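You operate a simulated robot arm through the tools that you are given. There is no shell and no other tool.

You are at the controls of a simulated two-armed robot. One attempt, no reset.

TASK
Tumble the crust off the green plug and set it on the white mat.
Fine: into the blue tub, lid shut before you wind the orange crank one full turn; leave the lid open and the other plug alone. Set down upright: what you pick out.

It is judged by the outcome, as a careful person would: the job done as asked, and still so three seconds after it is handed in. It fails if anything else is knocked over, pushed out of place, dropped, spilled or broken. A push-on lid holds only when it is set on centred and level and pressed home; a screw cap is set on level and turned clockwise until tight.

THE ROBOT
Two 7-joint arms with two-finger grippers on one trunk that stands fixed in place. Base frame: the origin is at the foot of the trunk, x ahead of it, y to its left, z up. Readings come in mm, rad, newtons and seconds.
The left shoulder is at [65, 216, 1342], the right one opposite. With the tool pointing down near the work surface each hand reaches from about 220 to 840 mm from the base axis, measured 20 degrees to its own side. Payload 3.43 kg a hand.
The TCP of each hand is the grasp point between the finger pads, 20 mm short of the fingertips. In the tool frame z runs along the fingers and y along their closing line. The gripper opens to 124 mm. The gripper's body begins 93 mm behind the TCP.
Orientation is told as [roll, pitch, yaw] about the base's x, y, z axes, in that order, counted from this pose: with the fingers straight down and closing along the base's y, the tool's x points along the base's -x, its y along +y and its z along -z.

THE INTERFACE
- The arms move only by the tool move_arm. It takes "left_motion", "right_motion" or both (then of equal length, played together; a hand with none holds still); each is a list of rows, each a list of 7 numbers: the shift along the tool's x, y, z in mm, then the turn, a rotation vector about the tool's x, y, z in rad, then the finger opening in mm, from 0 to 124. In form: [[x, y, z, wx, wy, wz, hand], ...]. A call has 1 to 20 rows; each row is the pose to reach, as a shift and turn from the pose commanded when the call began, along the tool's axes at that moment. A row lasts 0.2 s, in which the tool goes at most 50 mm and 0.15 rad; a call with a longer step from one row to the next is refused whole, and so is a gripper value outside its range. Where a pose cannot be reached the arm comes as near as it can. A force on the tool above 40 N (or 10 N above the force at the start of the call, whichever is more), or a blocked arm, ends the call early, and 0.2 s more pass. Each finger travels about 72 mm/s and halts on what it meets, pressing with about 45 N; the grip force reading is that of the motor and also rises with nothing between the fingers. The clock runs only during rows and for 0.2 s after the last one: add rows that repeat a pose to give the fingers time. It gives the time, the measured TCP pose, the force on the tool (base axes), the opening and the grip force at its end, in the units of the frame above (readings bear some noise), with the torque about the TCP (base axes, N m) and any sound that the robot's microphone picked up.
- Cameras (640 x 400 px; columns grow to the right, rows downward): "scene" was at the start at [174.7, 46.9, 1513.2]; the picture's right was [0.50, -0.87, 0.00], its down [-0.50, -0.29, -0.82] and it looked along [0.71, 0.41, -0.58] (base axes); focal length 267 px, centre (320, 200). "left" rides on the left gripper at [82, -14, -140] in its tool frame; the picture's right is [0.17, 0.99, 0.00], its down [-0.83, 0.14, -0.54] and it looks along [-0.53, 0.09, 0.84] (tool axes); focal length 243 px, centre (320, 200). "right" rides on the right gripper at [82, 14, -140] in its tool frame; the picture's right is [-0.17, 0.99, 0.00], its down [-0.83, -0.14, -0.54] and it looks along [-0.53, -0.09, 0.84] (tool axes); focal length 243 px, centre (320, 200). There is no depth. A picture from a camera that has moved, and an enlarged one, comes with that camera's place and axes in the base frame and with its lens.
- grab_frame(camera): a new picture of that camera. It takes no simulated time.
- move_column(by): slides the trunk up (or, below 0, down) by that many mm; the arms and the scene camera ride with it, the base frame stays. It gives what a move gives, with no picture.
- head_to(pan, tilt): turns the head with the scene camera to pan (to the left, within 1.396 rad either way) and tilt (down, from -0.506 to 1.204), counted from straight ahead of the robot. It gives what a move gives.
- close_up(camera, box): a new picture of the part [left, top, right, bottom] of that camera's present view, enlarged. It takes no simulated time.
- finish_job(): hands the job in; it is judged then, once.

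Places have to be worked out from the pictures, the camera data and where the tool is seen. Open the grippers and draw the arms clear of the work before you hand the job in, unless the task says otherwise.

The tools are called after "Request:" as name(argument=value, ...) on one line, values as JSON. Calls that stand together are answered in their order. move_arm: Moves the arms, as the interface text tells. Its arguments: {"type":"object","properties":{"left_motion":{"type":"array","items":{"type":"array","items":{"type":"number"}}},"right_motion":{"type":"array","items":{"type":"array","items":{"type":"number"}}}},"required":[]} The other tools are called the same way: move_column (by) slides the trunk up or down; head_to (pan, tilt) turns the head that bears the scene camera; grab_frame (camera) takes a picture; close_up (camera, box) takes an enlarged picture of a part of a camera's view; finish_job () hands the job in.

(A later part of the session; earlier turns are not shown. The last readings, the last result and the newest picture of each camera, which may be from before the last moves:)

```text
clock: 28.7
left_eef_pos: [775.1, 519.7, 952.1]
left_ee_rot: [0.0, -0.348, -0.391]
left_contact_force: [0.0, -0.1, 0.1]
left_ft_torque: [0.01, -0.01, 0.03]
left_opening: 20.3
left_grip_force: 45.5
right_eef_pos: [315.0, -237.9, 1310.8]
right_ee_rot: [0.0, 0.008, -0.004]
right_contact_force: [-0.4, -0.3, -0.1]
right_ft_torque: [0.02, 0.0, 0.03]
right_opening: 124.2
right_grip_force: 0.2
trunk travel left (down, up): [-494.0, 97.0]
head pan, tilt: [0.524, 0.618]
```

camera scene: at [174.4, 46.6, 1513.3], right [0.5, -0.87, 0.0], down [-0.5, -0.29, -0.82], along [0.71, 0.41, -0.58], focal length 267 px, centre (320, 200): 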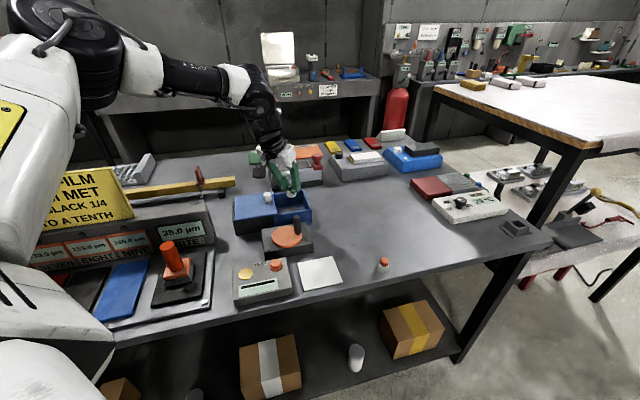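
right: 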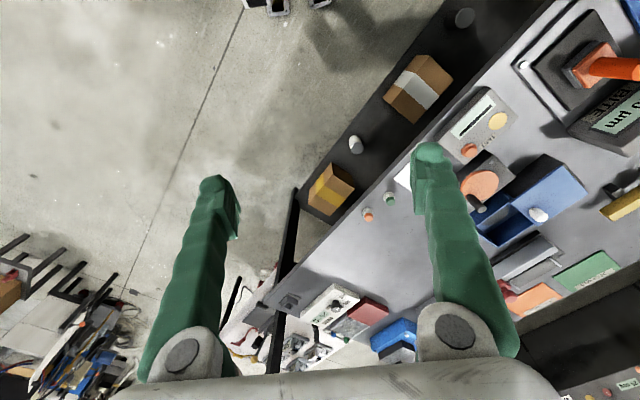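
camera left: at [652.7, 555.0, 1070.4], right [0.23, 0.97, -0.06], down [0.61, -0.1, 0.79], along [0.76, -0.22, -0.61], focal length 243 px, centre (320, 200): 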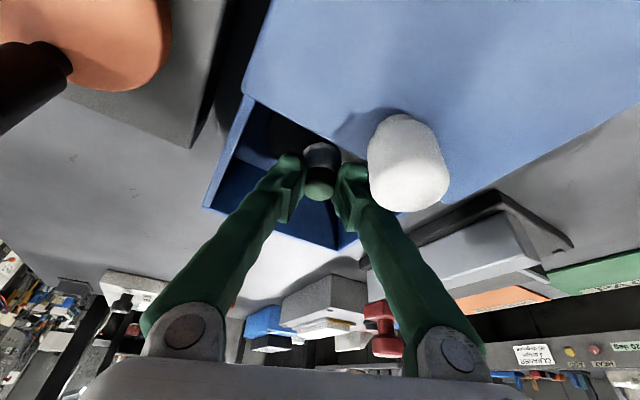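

Still free at 952.1; another 2 mm at a time.

Request:
move_arm(left_motion=[[0.35, 0, 0.95, 0, 0, 0, 18], [0.7, 0, 1.9, 0, 0, 0, 18]])

Request:
close_up(camera="scene", box=[260, 180, 324, 220])

```text
clock: 29.3
left_eef_pos: [776.2, 519.8, 950.1]
left_ee_rot: [-0.001, -0.347, -0.392]
left_contact_force: [-1.0, 0.4, 1.7]
left_ft_torque: [-0.01, 0.03, -0.07]
left_opening: 20.1
left_grip_force: 44.9
right_eef_pos: [312.0, -237.5, 1312.6]
right_ee_rot: [0.001, 0.004, -0.003]
right_contact_force: [0.3, 0.1, -0.6]
right_ft_torque: [0.01, 0.0, 0.03]
right_opening: 124.0
right_grip_force: 0.1
trunk travel left (down, up): [-494.0, 97.0]
head pan, tilt: [0.524, 0.618]
```

```text
10.00 times, centred on (292, 200) of scene
camera zoom: at [174.2, 46.8, 1513.3], right [0.5, -0.87, 0.0], down [-0.5, -0.29, -0.82], along [0.71, 0.41, -0.58], focal length 2668 px, centre (600, 200)
```

zoom: 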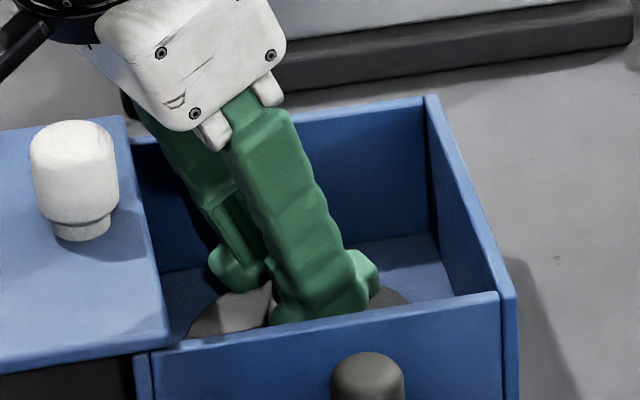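

A slight upward force (1.7 N) hints at first contact. One more millimetre to confirm.

Request:
move_arm(left_motion=[[0.2, 0, 0.5, 0, 0, 0, 18], [0.4, 0, 1.1, 0, 0, 0, 18]])

```text
clock: 29.9
left_eef_pos: [775.2, 519.2, 950.8]
left_ee_rot: [-0.001, -0.35, -0.391]
left_contact_force: [-2.4, 1.9, 5.0]
left_ft_torque: [-0.03, 0.05, 0.0]
left_opening: 19.9
left_grip_force: 44.7
right_eef_pos: [311.5, -237.4, 1312.3]
right_ee_rot: [0.0, 0.005, -0.003]
right_contact_force: [-0.5, 0.3, -0.2]
right_ft_torque: [-0.02, -0.03, 0.0]
right_opening: 123.9
right_grip_force: 0.0
trunk travel left (down, up): [-494.0, 97.0]
head pan, tilt: [0.524, 0.618]
```

Contact confirmed at 5 N, so the plug stands on the tub floor. I open the fingers to 50 mm to release it, then look.

Request:
move_arm(left_motion=[[0, 0, 0, 0, 0, 0, 26], [0, 0, 0, 0, 0, 0, 38], [0, 0, 0, 0, 0, 0, 50], [0, 0, 0, 0, 0, 0, 50]])

Request:
grab_frame(camera="left")

Request:
close_up(camera="scene", box=[260, 180, 324, 220])

```text
clock: 30.9
left_eef_pos: [776.2, 518.2, 949.3]
left_ee_rot: [0.001, -0.347, -0.391]
left_contact_force: [-0.1, -1.0, 0.6]
left_ft_torque: [-0.03, -0.03, 0.0]
left_opening: 49.9
left_grip_force: 0.1
right_eef_pos: [313.8, -236.9, 1312.8]
right_ee_rot: [0.0, 0.009, -0.004]
right_contact_force: [0.3, 0.1, -0.9]
right_ft_torque: [0.01, -0.02, 0.0]
right_opening: 124.0
right_grip_force: 0.0
trunk travel left (down, up): [-494.0, 97.0]
head pan, tilt: [0.524, 0.618]
```

```text
taken
camera left: at [654.6, 553.9, 1053.1], right [0.23, 0.97, -0.06], down [0.61, -0.1, 0.79], along [0.76, -0.22, -0.61], focal length 243 px, centre (320, 200)
```

left: 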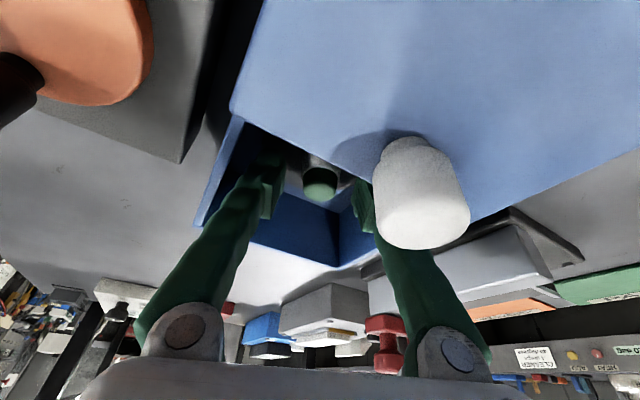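

```text
10.00 times, centred on (292, 200) of scene
camera zoom: at [174.7, 46.8, 1513.2], right [0.5, -0.87, 0.0], down [-0.5, -0.29, -0.82], along [0.71, 0.41, -0.58], focal length 2668 px, centre (600, 200)
```

zoom: 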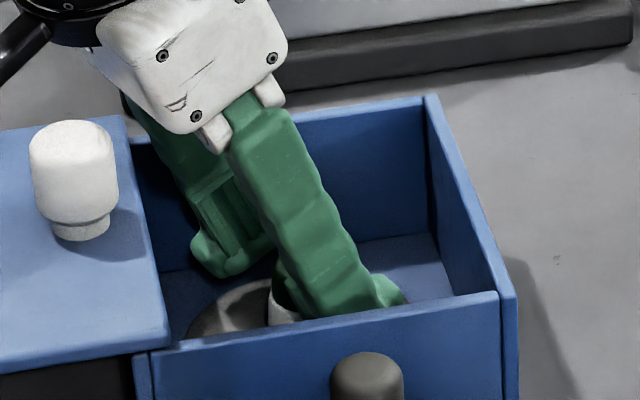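

The plug stands released on the disc. I raise the hand straight up about 135 mm.

Request:
move_arm(left_motion=[[-8, 0, -22, 0, 0, 0, 50], [-20, 0, -56, 0, 0, 0, 50], [-33, 0, -91, 0, 0, 0, 50], [-46, 0, -126.9, 0, 0, 0, 50], [-46, 0, -126.9, 0, 0, 0, 50]])

Request:
grab_frame(camera="left")

Request:
close_up(camera="scene", box=[220, 160, 348, 240])

```text
clock: 32.1
left_eef_pos: [776.9, 518.5, 1080.9]
left_ee_rot: [0.001, -0.346, -0.389]
left_contact_force: [-0.2, 0.3, -0.2]
left_ft_torque: [0.0, -0.01, 0.0]
left_opening: 50.0
left_grip_force: 0.1
right_eef_pos: [314.4, -236.3, 1312.0]
right_ee_rot: [-0.001, 0.006, -0.003]
right_contact_force: [0.3, 1.0, 0.1]
right_ft_torque: [-0.02, 0.02, -0.02]
right_opening: 123.9
right_grip_force: 0.1
trunk travel left (down, up): [-494.0, 97.0]
head pan, tilt: [0.524, 0.618]
```

```text
taken
camera left: at [656.3, 553.2, 1186.1], right [0.23, 0.97, -0.06], down [0.61, -0.1, 0.79], along [0.76, -0.22, -0.61], focal length 243 px, centre (320, 200)
```

left: 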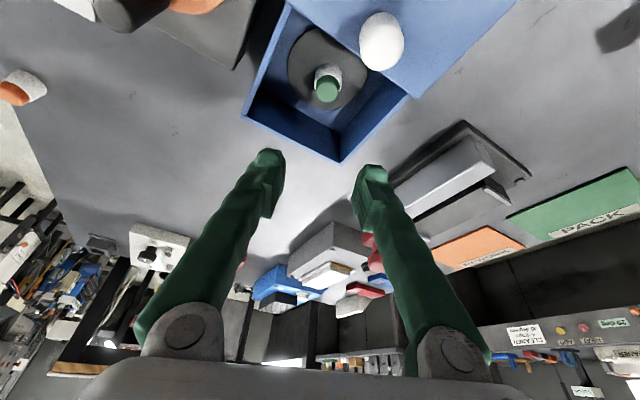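

```text
5.00 times, centred on (284, 200) of scene
camera zoom: at [175.1, 47.2, 1513.1], right [0.5, -0.87, 0.0], down [-0.5, -0.29, -0.81], along [0.71, 0.41, -0.58], focal length 1334 px, centre (500, 200)
```

zoom: 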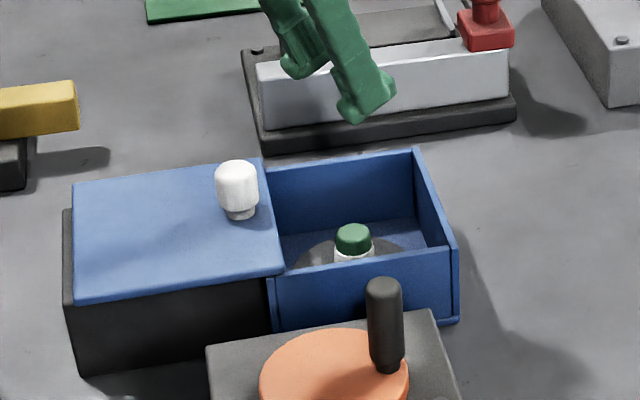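

The plug stands upright on the disc. Now the lid: I zoom both cameras on the knob to fix its place.

Request:
close_up(camera="left", box=[320, 0, 448, 80])

Request:
close_up(camera="scene", box=[228, 180, 292, 220])

```text
5.00 times, centred on (384, 40) of left
camera zoom: at [656.3, 553.2, 1186.1], right [0.23, 0.97, -0.06], down [0.61, -0.1, 0.79], along [0.76, -0.22, -0.61], focal length 1213 px, centre (0, 1000)
```

zoom: 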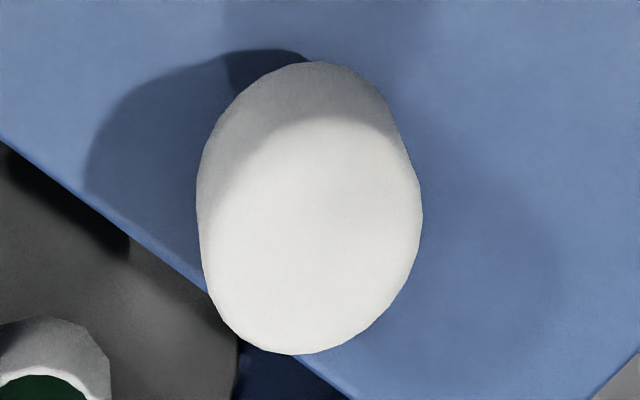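

```text
10.00 times, centred on (260, 200) of scene
camera zoom: at [175.1, 47.2, 1513.1], right [0.5, -0.87, 0.0], down [-0.5, -0.29, -0.81], along [0.71, 0.41, -0.58], focal length 2668 px, centre (920, 200)
```

zoom: 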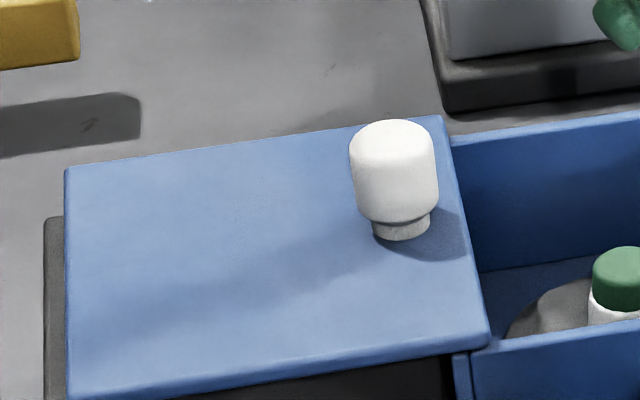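

The knob is at about (723.5, 567.5), top z ≈ 1014, 29 mm wide, lid top ≈ 976. I turn the hand to yaw +0.785 so the fingers close along the lid's sliding direction, moving above the knob at z ≈ 1075.

Request:
move_arm(left_motion=[[7.4, 2.5, -2, -0.0446, 0, -0.1228, 60], [14.8, 5.1, -4, -0.0891, 0, -0.2456, 60], [22.3, 7.6, -6, -0.1337, 0, -0.3683, 60], [29.7, 10.2, -8, -0.1782, 0, -0.4911, 60], [37.1, 12.7, -10, -0.2228, 0, -0.6139, 60], [44.5, 15.3, -12, -0.2673, 0, -0.7367, 60], [52, 17.8, -14, -0.3119, 0, -0.8594, 60], [59.4, 20.4, -16, -0.3564, 0, -0.9822, 60], [66.8, 22.9, -17.9, -0.401, 0, -1.105, 60], [66.8, 22.9, -17.9, -0.401, 0, -1.105, 60]])

Request:
grab_frame(camera="left")

Request:
grab_frame(camera="scene")

```text
clock: 34.3
left_eef_pos: [720.1, 566.8, 1078.9]
left_ee_rot: [0.001, -0.347, 0.784]
left_contact_force: [-0.4, 0.4, 0.3]
left_ft_torque: [0.03, 0.0, -0.02]
left_opening: 59.8
left_grip_force: 0.0
right_eef_pos: [313.3, -237.0, 1312.3]
right_ee_rot: [0.0, 0.009, -0.003]
right_contact_force: [-0.5, -0.2, -0.4]
right_ft_torque: [0.0, 0.01, 0.01]
right_opening: 124.1
right_grip_force: 0.1
trunk travel left (down, up): [-494.0, 97.0]
head pan, tilt: [0.524, 0.618]
```

```text
taken
camera left: at [641.3, 468.9, 1181.5], right [-0.81, 0.59, -0.06], down [0.32, 0.52, 0.79], along [0.49, 0.62, -0.61], focal length 243 px, centre (320, 200)
```

left: 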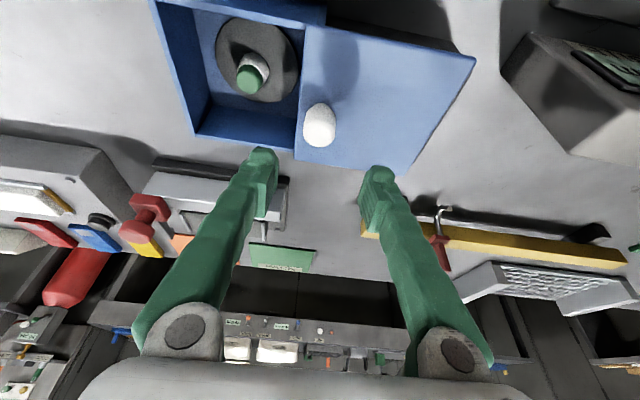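

```text
taken
camera scene: at [174.6, 47.0, 1513.2], right [0.5, -0.87, 0.0], down [-0.5, -0.29, -0.82], along [0.71, 0.41, -0.58], focal length 267 px, centre (320, 200)
```

scene: 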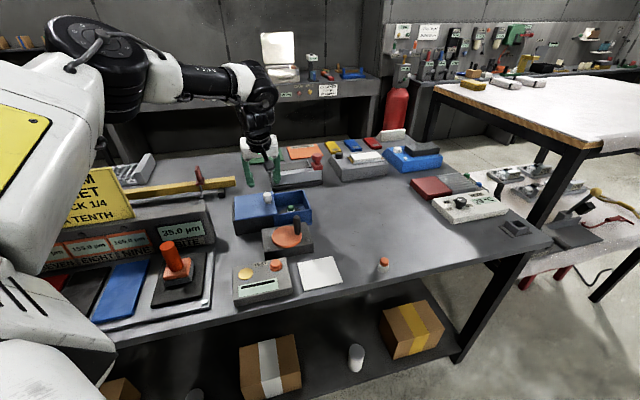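

The hand is above the knob, which lies midway between the fingers. I lower to z ≈ 1040 (tips just above the knob) and check alignment.

Request:
move_arm(left_motion=[[7.3, -0.7, 18, 0, 0, 0, 60], [14.6, -1.4, 36.2, 0, 0, 0, 60], [14.6, -1.4, 36.2, 0, 0, 0, 60]])

Request:
close_up(camera="left", box=[220, 80, 420, 205])

Request:
close_up(camera="scene", box=[220, 150, 348, 230])

```text
clock: 35.1
left_eef_pos: [718.0, 566.1, 1040.5]
left_ee_rot: [0.001, -0.347, 0.783]
left_contact_force: [0.4, 0.2, 0.3]
left_ft_torque: [0.03, 0.01, 0.01]
left_opening: 59.8
left_grip_force: 0.1
right_eef_pos: [313.1, -237.0, 1312.6]
right_ee_rot: [0.001, 0.005, -0.004]
right_contact_force: [0.6, -0.6, -0.2]
right_ft_torque: [-0.01, -0.01, -0.02]
right_opening: 124.0
right_grip_force: 0.0
trunk travel left (down, up): [-494.0, 97.0]
head pan, tilt: [0.524, 0.618]
```

```text
3.20 times, centred on (320, 142) of left
camera zoom: at [638.5, 468.0, 1144.3], right [-0.81, 0.59, -0.06], down [0.32, 0.52, 0.79], along [0.49, 0.62, -0.61], focal length 776 px, centre (320, 384)
```

zoom: 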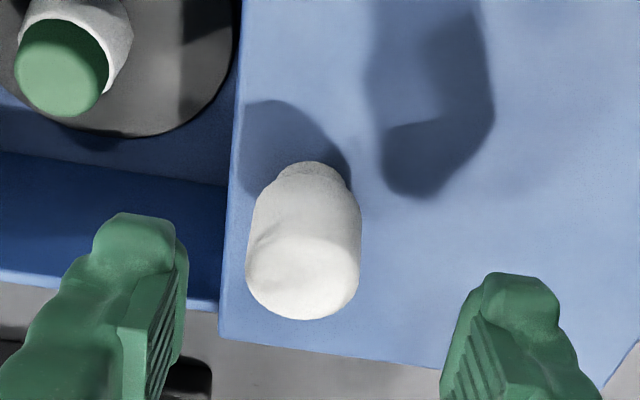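

```text
5.00 times, centred on (284, 190) of scene
camera zoom: at [174.4, 46.5, 1513.3], right [0.5, -0.87, 0.0], down [-0.5, -0.29, -0.82], along [0.71, 0.41, -0.58], focal length 1334 px, centre (500, 250)
```

zoom: 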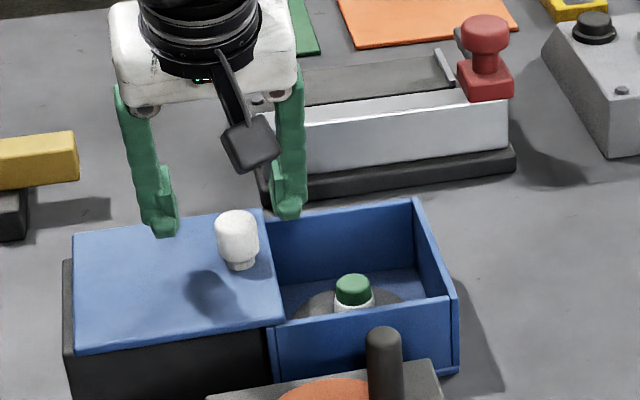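

The knob is about 4.5 mm to the right of the finger midline and 2–3 mm farther out. I correct, descend to TCP z ≈ 1006 (tips ~987, above the lid) and close on the knob.

Request:
move_arm(left_motion=[[3.2, -4.5, 11, 0, 0, 0, 60], [6.4, -4.5, 22, 0, 0, 0, 60], [9.6, -4.5, 33.2, 0, 0, 0, 60], [9.6, -4.5, 33.2, 0, 0, 0, 60]])

Request:
close_up(camera="left", box=[220, 80, 420, 205])

Request:
close_up(camera="scene", box=[220, 150, 348, 230])

```text
clock: 36.1
left_eef_pos: [724.7, 564.1, 1004.9]
left_ee_rot: [0.003, -0.346, 0.784]
left_contact_force: [0.4, 0.1, 0.3]
left_ft_torque: [-0.06, -0.05, 0.01]
left_opening: 60.0
left_grip_force: 0.0
right_eef_pos: [314.1, -236.8, 1311.9]
right_ee_rot: [0.0, 0.008, -0.002]
right_contact_force: [-0.3, 0.8, -0.4]
right_ft_torque: [0.01, -0.06, -0.03]
right_opening: 124.2
right_grip_force: 0.1
trunk travel left (down, up): [-494.0, 97.0]
head pan, tilt: [0.524, 0.618]
```

```text
3.20 times, centred on (320, 142) of left
camera zoom: at [645.1, 466.0, 1108.2], right [-0.81, 0.59, -0.06], down [0.33, 0.52, 0.79], along [0.49, 0.62, -0.61], focal length 776 px, centre (320, 384)
```

zoom: 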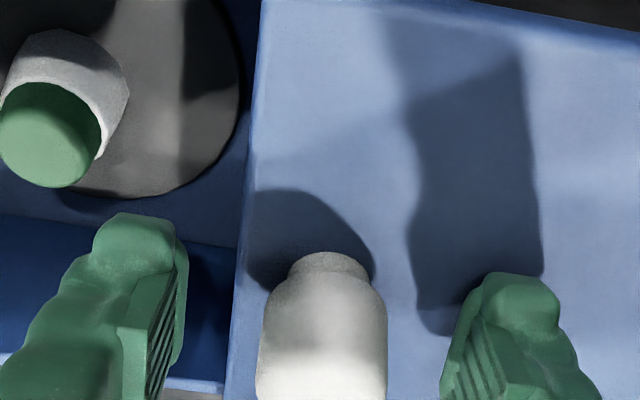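

```text
5.00 times, centred on (284, 190) of scene
camera zoom: at [174.7, 46.8, 1513.2], right [0.5, -0.87, 0.0], down [-0.5, -0.29, -0.82], along [0.71, 0.41, -0.58], focal length 1334 px, centre (500, 250)
```

zoom: 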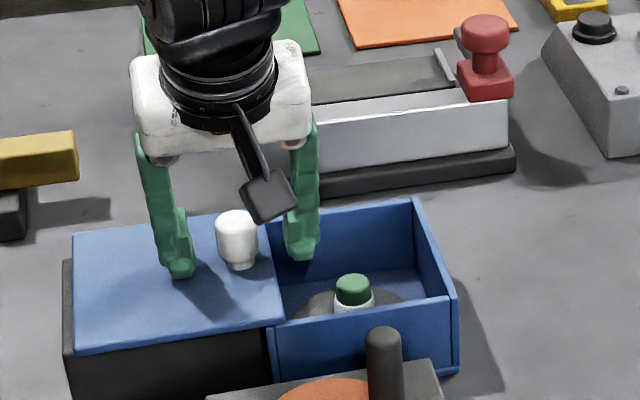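

The knob is centred between the pads. I close the fingers on it.

Request:
move_arm(left_motion=[[0, 0, 0, 0, 0, 0, 45], [0, 0, 0, 0, 0, 0, 32], [0, 0, 0, 0, 0, 0, 24], [0, 0, 0, 0, 0, 0, 24]])

Request:
close_up(camera="left", box=[160, 60, 480, 260])

```text
clock: 37.1
left_eef_pos: [723.7, 564.8, 1004.5]
left_ee_rot: [0.001, -0.346, 0.785]
left_contact_force: [0.1, 1.3, -1.4]
left_ft_torque: [0.05, -0.03, 0.02]
left_opening: 26.6
left_grip_force: 45.1
right_eef_pos: [314.7, -236.4, 1311.0]
right_ee_rot: [0.001, 0.008, -0.002]
right_contact_force: [0.0, -0.2, 0.7]
right_ft_torque: [-0.01, 0.03, -0.01]
right_opening: 124.1
right_grip_force: 0.0
trunk travel left (down, up): [-494.0, 97.0]
head pan, tilt: [0.524, 0.618]
```

```text
2.00 times, centred on (320, 160) of left
camera zoom: at [644.9, 466.5, 1107.9], right [-0.81, 0.59, -0.05], down [0.33, 0.52, 0.79], along [0.49, 0.62, -0.61], focal length 485 px, centre (320, 280)
```

zoom: 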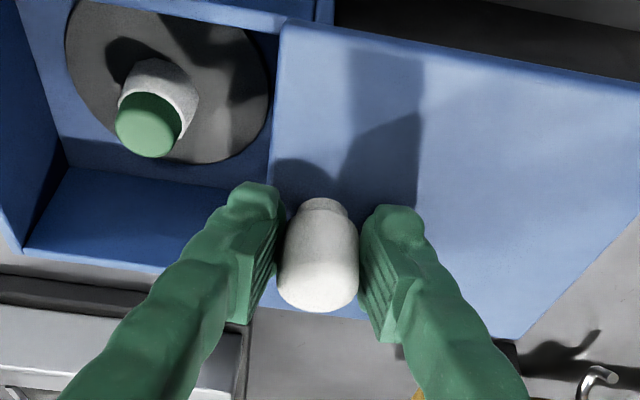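

Gripped the knob (26.6 mm, 45 N). I slide it 20 mm to the right (tool −y) to test that the lid slides.

Request:
move_arm(left_motion=[[0, -5, 0, 0, 0, 0, 24], [0, -10, 0, 0, 0, 0, 24], [0, -15, 0, 0, 0, 0, 24], [0, -20, 0, 0, 0, 0, 24]])

Request:
close_up(camera="scene", box=[220, 150, 348, 230])

```text
clock: 38.1
left_eef_pos: [737.9, 549.8, 1005.0]
left_ee_rot: [0.002, -0.345, 0.784]
left_contact_force: [-5.3, -1.0, -3.1]
left_ft_torque: [0.27, -0.2, 0.04]
left_opening: 26.7
left_grip_force: 45.0
right_eef_pos: [313.4, -236.4, 1313.6]
right_ee_rot: [0.001, 0.007, -0.003]
right_contact_force: [0.4, -0.6, 0.1]
right_ft_torque: [0.01, 0.02, -0.02]
right_opening: 124.1
right_grip_force: 0.0
trunk travel left (down, up): [-494.0, 97.0]
head pan, tilt: [0.524, 0.618]
```

```text
5.00 times, centred on (284, 190) of scene
camera zoom: at [174.5, 46.8, 1513.2], right [0.5, -0.87, 0.0], down [-0.5, -0.29, -0.82], along [0.71, 0.41, -0.58], focal length 1334 px, centre (500, 250)
```

zoom: 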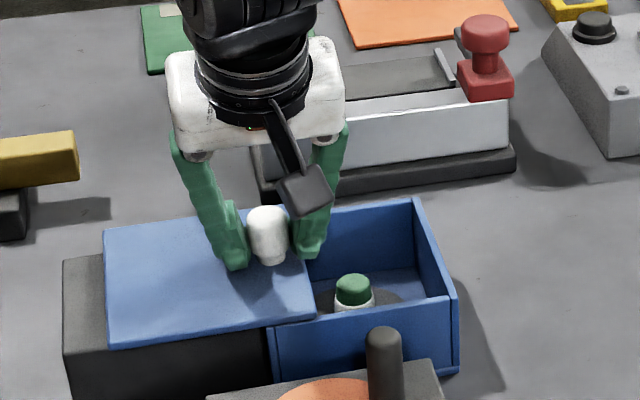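

The lid slides freely with about 3 N along the slide and 4.5 N sideways, so the direction is nearly right. I continue 50 mm and check the forces again.

Request:
move_arm(left_motion=[[0, -10, 0, 0, 0, 0, 24], [0, -20, 0, 0, 0, 0, 24], [0, -30, 0, 0, 0, 0, 24], [0, -40, 0, 0, 0, 0, 24], [0, -50, 0, 0, 0, 0, 24]])

Request:
close_up(camera="scene", box=[220, 150, 348, 230])

```text
clock: 39.3
left_eef_pos: [758.2, 530.7, 1004.1]
left_ee_rot: [0.001, -0.352, 0.79]
left_contact_force: [18.1, 21.5, 0.1]
left_ft_torque: [0.28, -0.23, 0.13]
left_opening: 26.4
left_grip_force: 45.3
left hand out of reach, approached as far as the arm can: row 3, 4, 5
right_eef_pos: [316.6, -234.9, 1312.9]
right_ee_rot: [-0.002, 0.009, -0.005]
right_contact_force: [0.4, 0.4, -0.7]
right_ft_torque: [0.01, 0.02, 0.02]
right_opening: 124.2
right_grip_force: 0.0
trunk travel left (down, up): [-494.0, 97.0]
head pan, tilt: [0.524, 0.618]
```

```text
5.00 times, centred on (284, 190) of scene
camera zoom: at [177.6, 50.1, 1512.9], right [0.5, -0.87, 0.0], down [-0.5, -0.29, -0.81], along [0.7, 0.41, -0.58], focal length 1334 px, centre (500, 250)
```

zoom: 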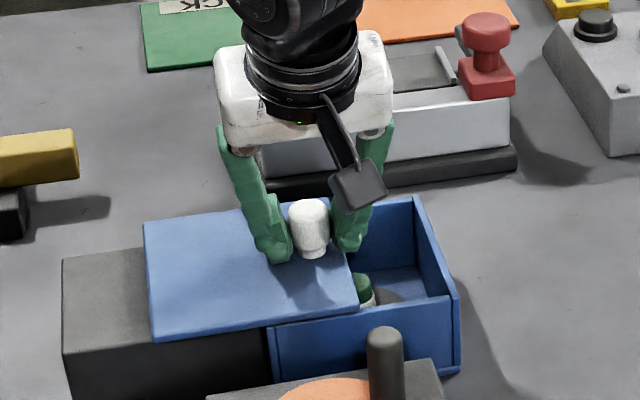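

The arm hit its reach limit at (758, 531) in this orientation, and it now pulls sideways on the knob (28 N). I back off 8 mm along the slide and open the fingers to 44 mm to release the knob before changing the wrist's orientation.

Request:
move_arm(left_motion=[[0, 4, 0, 0, 0, 0, 24], [0, 8, 0, 0, 0, 0, 24], [0, 8, 0, 0, 0, 0, 24], [0, 8, 0, 0, 0, 0, 34], [0, 8, 0, 0, 0, 0, 44], [0, 8, 0, 0, 0, 0, 44]])

Request:
close_up(camera="left", box=[160, 60, 480, 260])

Request:
close_up(camera="scene", box=[220, 150, 348, 230])

```text
clock: 40.7
left_eef_pos: [747.4, 527.9, 1004.4]
left_ee_rot: [0.001, -0.348, 0.786]
left_contact_force: [0.7, -0.1, 0.2]
left_ft_torque: [0.01, 0.02, 0.0]
left_opening: 43.9
left_grip_force: 0.0
right_eef_pos: [311.7, -238.5, 1311.8]
right_ee_rot: [0.003, 0.005, -0.003]
right_contact_force: [0.3, 0.2, 0.3]
right_ft_torque: [0.02, 0.02, 0.01]
right_opening: 123.9
right_grip_force: 0.0
trunk travel left (down, up): [-494.0, 97.0]
head pan, tilt: [0.524, 0.618]
```

```text
2.00 times, centred on (320, 160) of left
camera zoom: at [668.9, 430.5, 1108.0], right [-0.81, 0.59, -0.06], down [0.33, 0.52, 0.79], along [0.49, 0.62, -0.61], focal length 485 px, centre (320, 280)
```

zoom: 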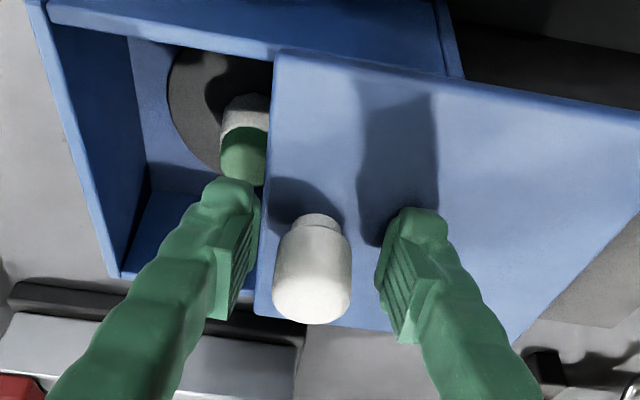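

```text
5.00 times, centred on (284, 190) of scene
camera zoom: at [173.8, 45.9, 1513.4], right [0.5, -0.87, 0.0], down [-0.5, -0.29, -0.82], along [0.71, 0.41, -0.58], focal length 1334 px, centre (500, 250)
```

zoom: 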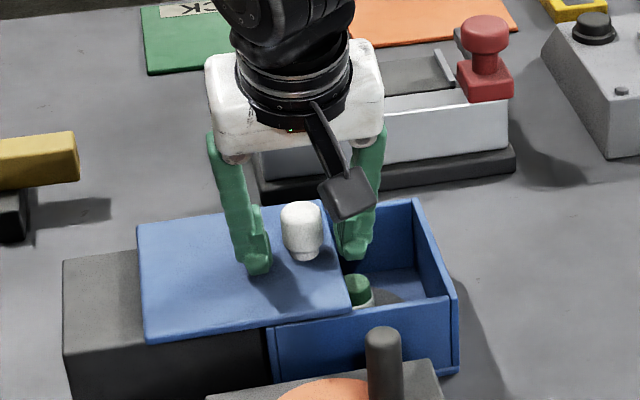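

Released cleanly; the knob is now near (753, 535.5). I raise the hand 60 mm and turn it to yaw −0.2 above the knob, where the arm's reach is better.

Request:
move_arm(left_motion=[[-10.3, 0, -28.2, 0, 0, 0, 44], [-20.6, 0, -56.3, 0, 0, 0, 50], [-21.5, 0.7, -56, 0.0484, 0, 0.1324, 60], [-22.4, 1.4, -55.6, 0.0967, 0, 0.2649, 60], [-23.4, 2.2, -55.3, 0.145, 0, 0.397, 60], [-24.3, 2.9, -55, 0.193, 0, 0.53, 60], [-25.2, 3.6, -54.6, 0.242, 0, 0.662, 60], [-26.1, 4.3, -54.3, 0.29, 0, 0.795, 60], [-27.1, 5.1, -53.9, 0.3385, 0, 0.927, 60], [-27.1, 5.1, -53.9, 0.3385, 0, 0.927, 60]])

Request:
grab_frame(camera="left")

```text
clock: 42.9
left_eef_pos: [751.4, 538.7, 1064.2]
left_ee_rot: [-0.002, -0.347, -0.204]
left_contact_force: [-0.5, -0.6, 0.8]
left_ft_torque: [-0.03, 0.03, 0.02]
left_opening: 60.0
left_grip_force: 0.1
right_eef_pos: [313.4, -236.5, 1311.3]
right_ee_rot: [0.0, 0.006, -0.005]
right_contact_force: [0.3, 0.0, 0.2]
right_ft_torque: [-0.02, -0.03, 0.06]
right_opening: 124.1
right_grip_force: 0.1
trunk travel left (down, up): [-494.0, 97.0]
head pan, tilt: [0.524, 0.618]
```

```text
taken
camera left: at [625.6, 551.4, 1167.3], right [0.05, 1.0, -0.06], down [0.61, 0.02, 0.79], along [0.79, -0.07, -0.61], focal length 243 px, centre (320, 200)
```

left: 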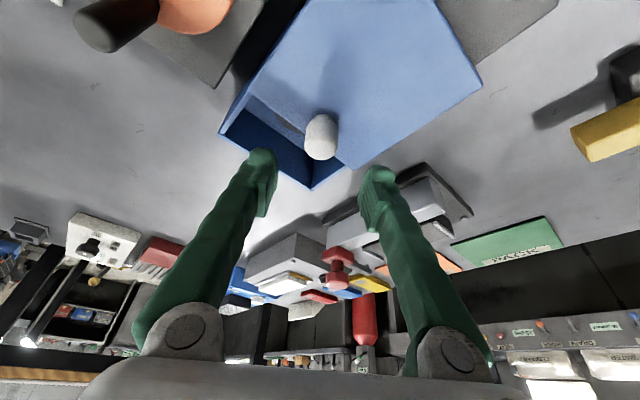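

Knob seen near (752, 536.5). I add tilt to about 0.5 rad over the knob before descending.

Request:
move_arm(left_motion=[[1, -0.2, -0.4, 0, -0.076, 0, 60], [2.1, -0.5, -0.8, 0, -0.153, 0, 60], [2.1, -0.5, -0.8, 0, -0.153, 0, 60]])

Request:
close_up(camera="left", box=[220, 60, 420, 185])

```text
clock: 43.7
left_eef_pos: [749.4, 537.9, 1062.8]
left_ee_rot: [0.0, -0.501, -0.202]
left_contact_force: [0.7, 0.0, 0.6]
left_ft_torque: [0.04, -0.01, 0.01]
left_opening: 60.1
left_grip_force: 0.0
right_eef_pos: [314.2, -238.2, 1311.7]
right_ee_rot: [0.002, 0.006, -0.004]
right_contact_force: [-0.7, 0.2, -0.2]
right_ft_torque: [0.03, 0.01, -0.06]
right_opening: 123.9
right_grip_force: 0.1
trunk travel left (down, up): [-494.0, 97.0]
head pan, tilt: [0.524, 0.618]
```

```text
3.20 times, centred on (320, 122) of left
camera zoom: at [609.1, 552.5, 1146.3], right [0.06, 1.0, -0.08], down [0.49, 0.04, 0.87], along [0.87, -0.09, -0.48], focal length 776 px, centre (320, 448)
```

zoom: 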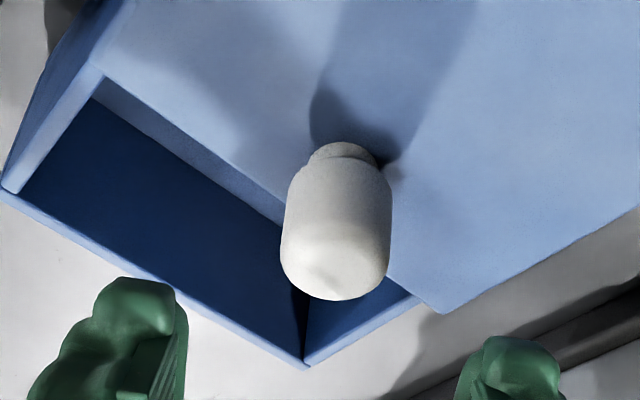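

The knob lines up with the finger midline. I descend 57 mm straight down to TCP z ≈ 1006 and close on the knob.

Request:
move_arm(left_motion=[[9.1, 0.4, 16.7, 0, 0, 0, 60], [18.2, 0.4, 33.4, 0, 0, 0, 60], [27.4, 0.4, 50, 0, 0, 0, 60], [27.4, 0.4, 50, 0, 0, 0, 60]])

Request:
close_up(camera="left", box=[220, 100, 420, 225])

Request:
close_up(camera="scene", box=[220, 150, 348, 230])

```text
clock: 44.7
left_eef_pos: [746.1, 539.2, 1005.7]
left_ee_rot: [-0.002, -0.501, -0.202]
left_contact_force: [0.0, -0.4, -0.5]
left_ft_torque: [0.0, 0.02, 0.03]
left_opening: 60.1
left_grip_force: 0.0
right_eef_pos: [313.5, -237.0, 1313.2]
right_ee_rot: [0.001, 0.008, -0.003]
right_contact_force: [0.8, -0.5, 0.6]
right_ft_torque: [-0.02, 0.03, 0.0]
right_opening: 124.2
right_grip_force: 0.2
trunk travel left (down, up): [-494.0, 97.0]
head pan, tilt: [0.524, 0.618]
```

```text
3.20 times, centred on (320, 162) of left
camera zoom: at [607.4, 553.2, 1088.8], right [0.06, 1.0, -0.08], down [0.49, 0.04, 0.87], along [0.87, -0.09, -0.48], focal length 776 px, centre (320, 320)
```

zoom: 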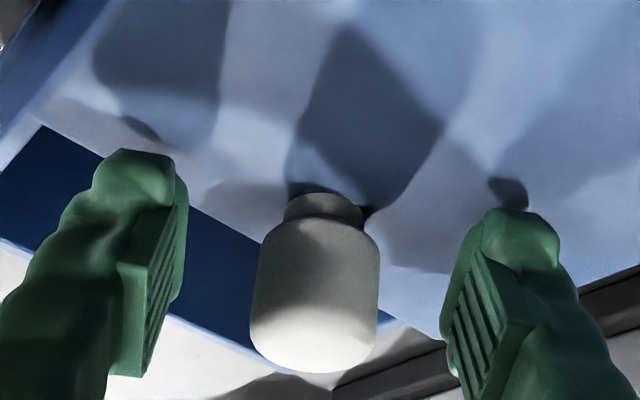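

```text
5.00 times, centred on (284, 190) of scene
camera zoom: at [174.7, 46.7, 1513.3], right [0.5, -0.87, 0.0], down [-0.5, -0.29, -0.82], along [0.71, 0.41, -0.58], focal length 1334 px, centre (500, 250)
```

zoom: 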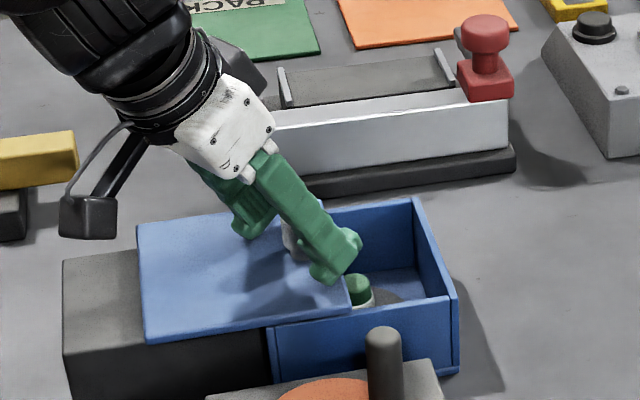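

The knob sits between the pads. I close on it, then push the lid 20 mm further along the slide.

Request:
move_arm(left_motion=[[0, 0, 0, 0, 0, 0, 45], [0, 0, 0, 0, 0, 0, 30], [0, 0, 0, 0, 0, 0, 22], [0, 0, 0, 0, 0, 0, 22], [-3.7, -2.8, 2, 0, 0, 0, 22], [-7.3, -5.5, 4, 0, 0, 0, 22], [-14.6, -11, 8, 0, 0, 0, 22]])

```text
clock: 46.3
left_eef_pos: [761.0, 524.6, 1004.5]
left_ee_rot: [-0.003, -0.499, -0.202]
left_contact_force: [-3.5, 0.7, -5.7]
left_ft_torque: [-0.07, -0.34, 0.07]
left_opening: 26.5
left_grip_force: 44.7
right_eef_pos: [314.0, -237.8, 1311.6]
right_ee_rot: [0.0, 0.005, -0.005]
right_contact_force: [-0.4, -0.4, -1.0]
right_ft_torque: [0.03, -0.05, -0.03]
right_opening: 124.1
right_grip_force: 0.0
trunk travel left (down, up): [-494.0, 97.0]
head pan, tilt: [0.524, 0.618]
```

Sliding well (forces small). I push on another 36 mm.

Request:
move_arm(left_motion=[[-6.6, -5, 3.6, 0, 0, 0, 22], [-13.2, -9.9, 7.2, 0, 0, 0, 22], [-19.8, -14.9, 10.8, 0, 0, 0, 22], [-26.4, -19.8, 14.4, 0, 0, 0, 22]])

Request:
close_up(camera="scene", box=[220, 150, 348, 230])

```text
clock: 47.3
left_eef_pos: [787.4, 499.5, 1005.6]
left_ee_rot: [-0.004, -0.496, -0.201]
left_contact_force: [-8.7, -5.1, -11.0]
left_ft_torque: [0.0, 0.15, 0.06]
left_opening: 26.5
left_grip_force: 45.6
right_eef_pos: [314.1, -237.9, 1312.6]
right_ee_rot: [0.0, 0.007, -0.004]
right_contact_force: [-0.8, 0.1, 0.4]
right_ft_torque: [0.02, 0.04, 0.0]
right_opening: 124.3
right_grip_force: 0.0
trunk travel left (down, up): [-494.0, 97.0]
head pan, tilt: [0.524, 0.618]
```

```text
5.00 times, centred on (284, 190) of scene
camera zoom: at [175.3, 46.7, 1513.1], right [0.5, -0.87, 0.0], down [-0.5, -0.29, -0.81], along [0.71, 0.41, -0.58], focal length 1334 px, centre (500, 250)
```

zoom: 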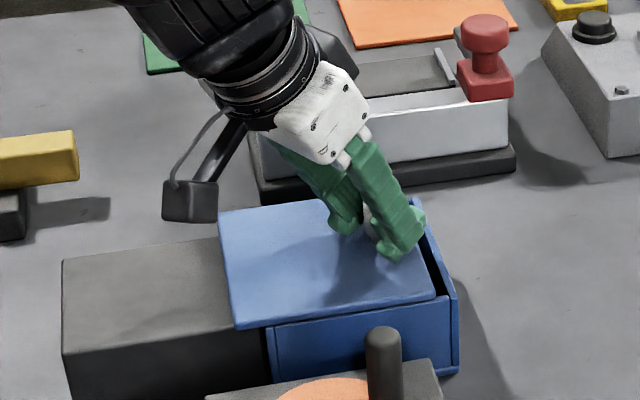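

The lid is about 12–15 mm from closed. I correct the small sideways and upward strain and push another 8 mm.

Request:
move_arm(left_motion=[[-1.5, -2.6, 1.9, 0, 0, 0, 22], [-4.9, -5.2, 3.8, 0, 0, 0, 22]])

Request:
close_up(camera="scene", box=[260, 170, 324, 210])

```text
clock: 47.9
left_eef_pos: [793.5, 492.8, 1005.8]
left_ee_rot: [-0.002, -0.5, -0.201]
left_contact_force: [-7.1, -5.3, -8.1]
left_ft_torque: [0.19, 0.96, 0.09]
left_opening: 26.4
left_grip_force: 44.8
right_eef_pos: [314.2, -237.0, 1312.8]
right_ee_rot: [0.001, 0.007, -0.003]
right_contact_force: [0.7, 0.7, 0.3]
right_ft_torque: [0.01, -0.01, -0.01]
right_opening: 124.0
right_grip_force: 0.0
trunk travel left (down, up): [-494.0, 97.0]
head pan, tilt: [0.524, 0.618]
```

```text
10.00 times, centred on (292, 190) of scene
camera zoom: at [174.8, 46.4, 1513.2], right [0.5, -0.87, 0.0], down [-0.5, -0.29, -0.82], along [0.71, 0.41, -0.58], focal length 2668 px, centre (600, 300)
```

zoom: 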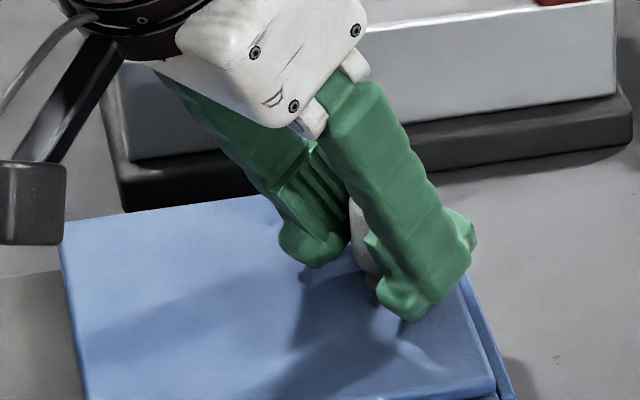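

Nearly shut. I continue in small steps, watching for the stop.

Request:
move_arm(left_motion=[[-1.1, -0.8, 0.6, 0, 0, 0, 22], [-2.2, -1.6, 1.2, 0, 0, 0, 22]])

Request:
close_up(camera="scene", box=[260, 190, 324, 230])

```text
clock: 48.5
left_eef_pos: [796.2, 491.4, 1005.7]
left_ee_rot: [-0.002, -0.502, -0.201]
left_contact_force: [-7.4, -3.0, -7.1]
left_ft_torque: [0.02, 0.35, 0.07]
left_opening: 26.3
left_grip_force: 45.3
right_eef_pos: [313.6, -237.8, 1312.1]
right_ee_rot: [0.001, 0.006, -0.002]
right_contact_force: [0.3, 0.6, -0.1]
right_ft_torque: [0.0, -0.01, -0.01]
right_opening: 124.1
right_grip_force: 0.0
trunk travel left (down, up): [-494.0, 97.0]
head pan, tilt: [0.524, 0.618]
```

```text
10.00 times, centred on (292, 210) of scene
camera zoom: at [174.8, 46.8, 1513.2], right [0.5, -0.87, 0.0], down [-0.5, -0.29, -0.82], along [0.71, 0.41, -0.58], focal length 2668 px, centre (600, 100)
```

zoom: 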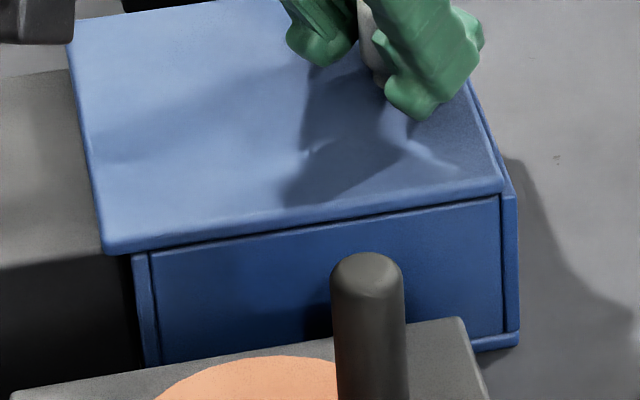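

The lid's right edge is just short of the tub's outer wall. I push a few more millimetres to find the stop.

Request:
move_arm(left_motion=[[-1.1, -0.8, 0.6, 0, 0, 0, 22], [-2.2, -1.6, 1.2, 0, 0, 0, 22]])

```text
clock: 49.1
left_eef_pos: [797.0, 488.4, 1005.1]
left_ee_rot: [-0.001, -0.503, -0.203]
left_contact_force: [-5.4, -1.5, -4.1]
left_ft_torque: [0.02, 0.45, 0.04]
left_opening: 26.6
left_grip_force: 44.5
right_eef_pos: [312.7, -237.2, 1312.4]
right_ee_rot: [0.001, 0.005, -0.003]
right_contact_force: [-0.1, -0.7, 0.1]
right_ft_torque: [-0.02, -0.01, 0.01]
right_opening: 124.0
right_grip_force: 0.0
trunk travel left (down, up): [-494.0, 97.0]
head pan, tilt: [0.524, 0.618]
```

No stop yet and forces stay low; another 3 mm.

Request:
move_arm(left_motion=[[-1.1, -0.8, 0.6, 0, 0, 0, 22], [-2.2, -1.6, 1.2, 0, 0, 0, 22]])

Request:
close_up(camera="scene", box=[260, 190, 324, 230])

```text
clock: 49.7
left_eef_pos: [798.3, 486.5, 1005.4]
left_ee_rot: [-0.002, -0.5, -0.202]
left_contact_force: [-6.4, -2.7, -2.3]
left_ft_torque: [-0.1, -0.22, 0.03]
left_opening: 26.3
left_grip_force: 45.2
right_eef_pos: [313.7, -238.3, 1312.1]
right_ee_rot: [0.002, 0.004, -0.003]
right_contact_force: [0.4, -0.7, -0.1]
right_ft_torque: [0.01, 0.02, 0.0]
right_opening: 123.8
right_grip_force: 0.1
trunk travel left (down, up): [-494.0, 97.0]
head pan, tilt: [0.524, 0.618]
```

```text
10.00 times, centred on (292, 210) of scene
camera zoom: at [174.0, 46.5, 1513.3], right [0.5, -0.87, 0.0], down [-0.5, -0.29, -0.82], along [0.71, 0.41, -0.58], focal length 2668 px, centre (600, 100)
```

zoom: 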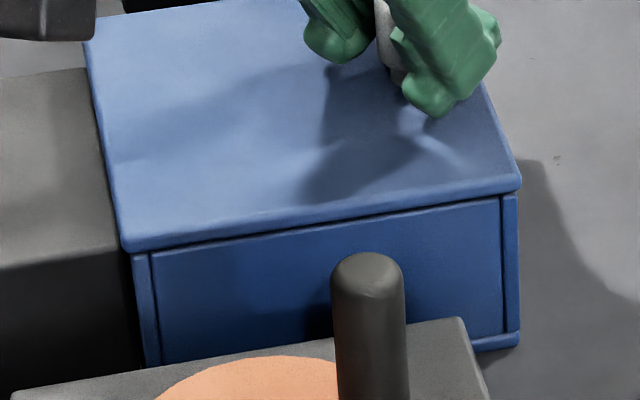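

The lid's right edge is now flush with the tub's outer wall. I press 2 mm more to see whether it meets a stop.

Request:
move_arm(left_motion=[[-0.8, -0.6, 0.4, 0, 0, 0, 22], [-1.5, -1.1, 0.8, 0, 0, 0, 22]])

Request:
close_up(camera="scene", box=[260, 190, 324, 230])

```text
clock: 50.3
left_eef_pos: [799.4, 486.1, 1005.3]
left_ee_rot: [0.0, -0.502, -0.201]
left_contact_force: [-9.4, 0.5, 1.9]
left_ft_torque: [-0.02, 0.26, 0.02]
left_opening: 26.7
left_grip_force: 44.6
right_eef_pos: [313.3, -236.7, 1312.7]
right_ee_rot: [-0.001, 0.006, -0.003]
right_contact_force: [0.2, 0.5, -0.2]
right_ft_torque: [-0.02, -0.01, 0.01]
right_opening: 123.9
right_grip_force: 0.1
trunk travel left (down, up): [-494.0, 97.0]
head pan, tilt: [0.524, 0.618]
```

```text
10.00 times, centred on (292, 210) of scene
camera zoom: at [173.3, 46.9, 1513.5], right [0.5, -0.87, 0.0], down [-0.5, -0.29, -0.82], along [0.71, 0.41, -0.58], focal length 2668 px, centre (600, 100)
```

zoom: 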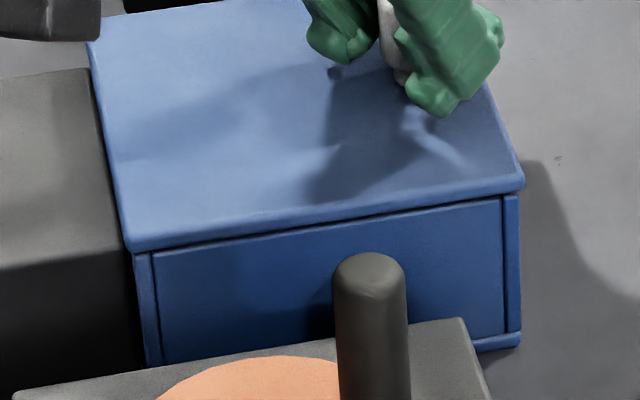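

Resistance along the slide has risen to about 7 N, likely the stop. One more 1.5 mm nudge to confirm.

Request:
move_arm(left_motion=[[-0.6, -0.4, 0.3, 0, 0, 0, 22], [-1.1, -0.8, 0.6, 0, 0, 0, 22]])

Request:
close_up(camera="scene", box=[260, 190, 324, 230])

```text
clock: 50.9
left_eef_pos: [798.8, 486.4, 1005.0]
left_ee_rot: [0.002, -0.502, -0.201]
left_contact_force: [-10.0, 6.6, 4.5]
left_ft_torque: [0.06, 0.23, 0.14]
left_opening: 26.6
left_grip_force: 44.5
right_eef_pos: [312.0, -236.8, 1313.6]
right_ee_rot: [0.002, 0.004, -0.003]
right_contact_force: [-0.1, 1.0, 0.4]
right_ft_torque: [-0.02, 0.0, 0.01]
right_opening: 124.0
right_grip_force: 0.0
trunk travel left (down, up): [-494.0, 97.0]
head pan, tilt: [0.524, 0.618]
```

```text
10.00 times, centred on (292, 210) of scene
camera zoom: at [172.6, 47.4, 1513.5], right [0.5, -0.87, 0.0], down [-0.5, -0.29, -0.82], along [0.71, 0.41, -0.58], focal length 2668 px, centre (600, 100)
```

zoom: 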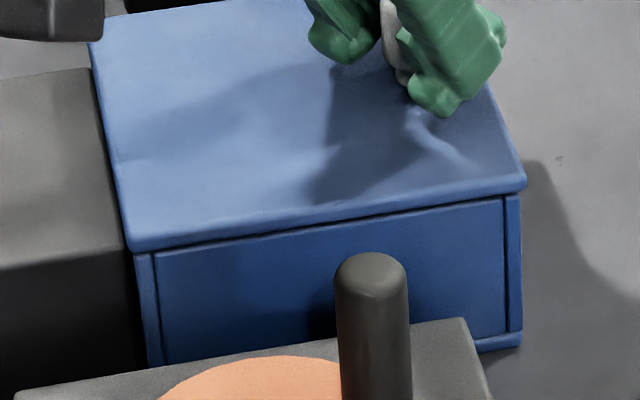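

The lid no longer advances and pushes back with about 12 N: it is fully shut against its stop. I open the fingers and lift straight up.

Request:
move_arm(left_motion=[[0, 0, 0, 0, 0, 0, 36], [0, 0, 0, 0, 0, 0, 48], [0, 0, 0, 0, 0, 0, 56], [-10, 0, -18, 0, 0, 0, 56], [-24, 0, -44, 0, 0, 0, 56], [-38, 0, -70, 0, 0, 0, 56], [-38, 0, -70, 0, 0, 0, 56]])

Request:
grab_frame(camera="scene")

Request:
close_up(camera="scene", box=[220, 160, 348, 240])

```text
clock: 52.5
left_eef_pos: [802.2, 486.1, 1083.6]
left_ee_rot: [-0.003, -0.5, -0.202]
left_contact_force: [0.5, 0.3, 0.5]
left_ft_torque: [0.0, 0.05, 0.0]
left_opening: 56.0
left_grip_force: 0.1
right_eef_pos: [313.3, -236.5, 1312.9]
right_ee_rot: [0.001, 0.008, -0.004]
right_contact_force: [0.7, 0.0, 0.5]
right_ft_torque: [-0.01, 0.01, 0.0]
right_opening: 124.0
right_grip_force: 0.0
trunk travel left (down, up): [-494.0, 97.0]
head pan, tilt: [0.524, 0.618]
```

```text
taken
camera scene: at [174.9, 47.1, 1513.2], right [0.5, -0.87, 0.0], down [-0.5, -0.29, -0.82], along [0.71, 0.41, -0.58], focal length 267 px, centre (320, 200)
```

scene: 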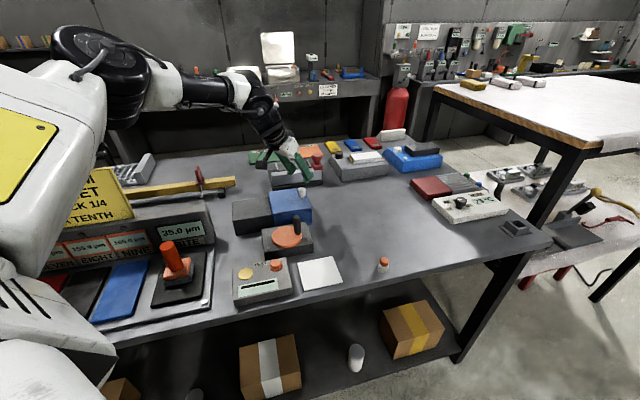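

```text
5.00 times, centred on (284, 200) of scene
camera zoom: at [174.9, 47.1, 1513.2], right [0.5, -0.87, 0.0], down [-0.5, -0.29, -0.82], along [0.71, 0.41, -0.58], focal length 1334 px, centre (500, 200)
```

zoom: 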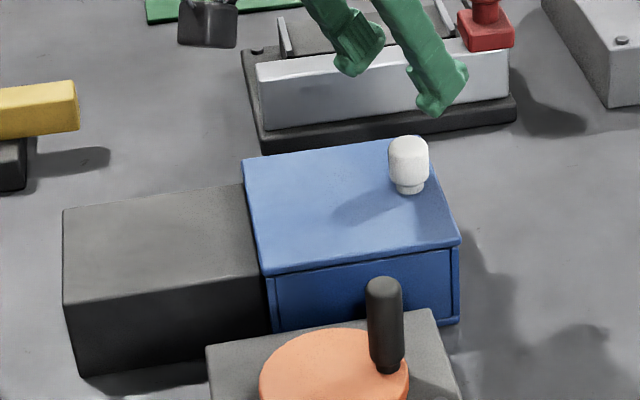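

Lid shut, knob now at about (804, 485). Next the crank: I carry the hand back high over the crank while reducing the tilt to 0.35, to look at it from above.

Request:
move_arm(left_motion=[[26, -15.4, -16, 0, 0.04, 0, 60], [52, -30.8, -32, 0, 0.08, 0, 60], [78, -46.2, -48, 0, 0.12, 0, 60], [103.6, -61.7, -64, 0, 0.153, 0, 60], [103.6, -61.7, -64, 0, 0.153, 0, 60]])

Request:
grab_frame(camera="left")

```text
clock: 53.7
left_eef_pos: [670.7, 449.0, 1090.0]
left_ee_rot: [-0.001, -0.346, -0.202]
left_contact_force: [0.1, 0.1, -0.2]
left_ft_torque: [-0.03, 0.01, -0.03]
left_opening: 60.0
left_grip_force: 0.0
right_eef_pos: [314.3, -237.1, 1312.5]
right_ee_rot: [0.001, 0.006, -0.003]
right_contact_force: [1.0, 0.4, 0.1]
right_ft_torque: [0.03, 0.03, 0.06]
right_opening: 123.8
right_grip_force: 0.0
trunk travel left (down, up): [-494.0, 97.0]
head pan, tilt: [0.524, 0.618]
```

```text
taken
camera left: at [545.6, 460.7, 1194.4], right [0.05, 1.0, -0.06], down [0.61, 0.02, 0.79], along [0.79, -0.07, -0.61], focal length 243 px, centre (320, 200)
```

left: 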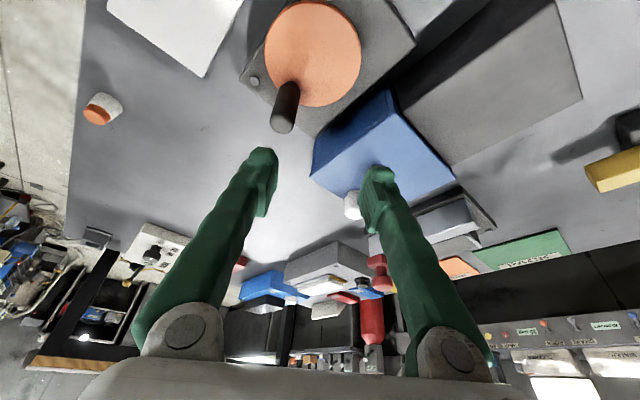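

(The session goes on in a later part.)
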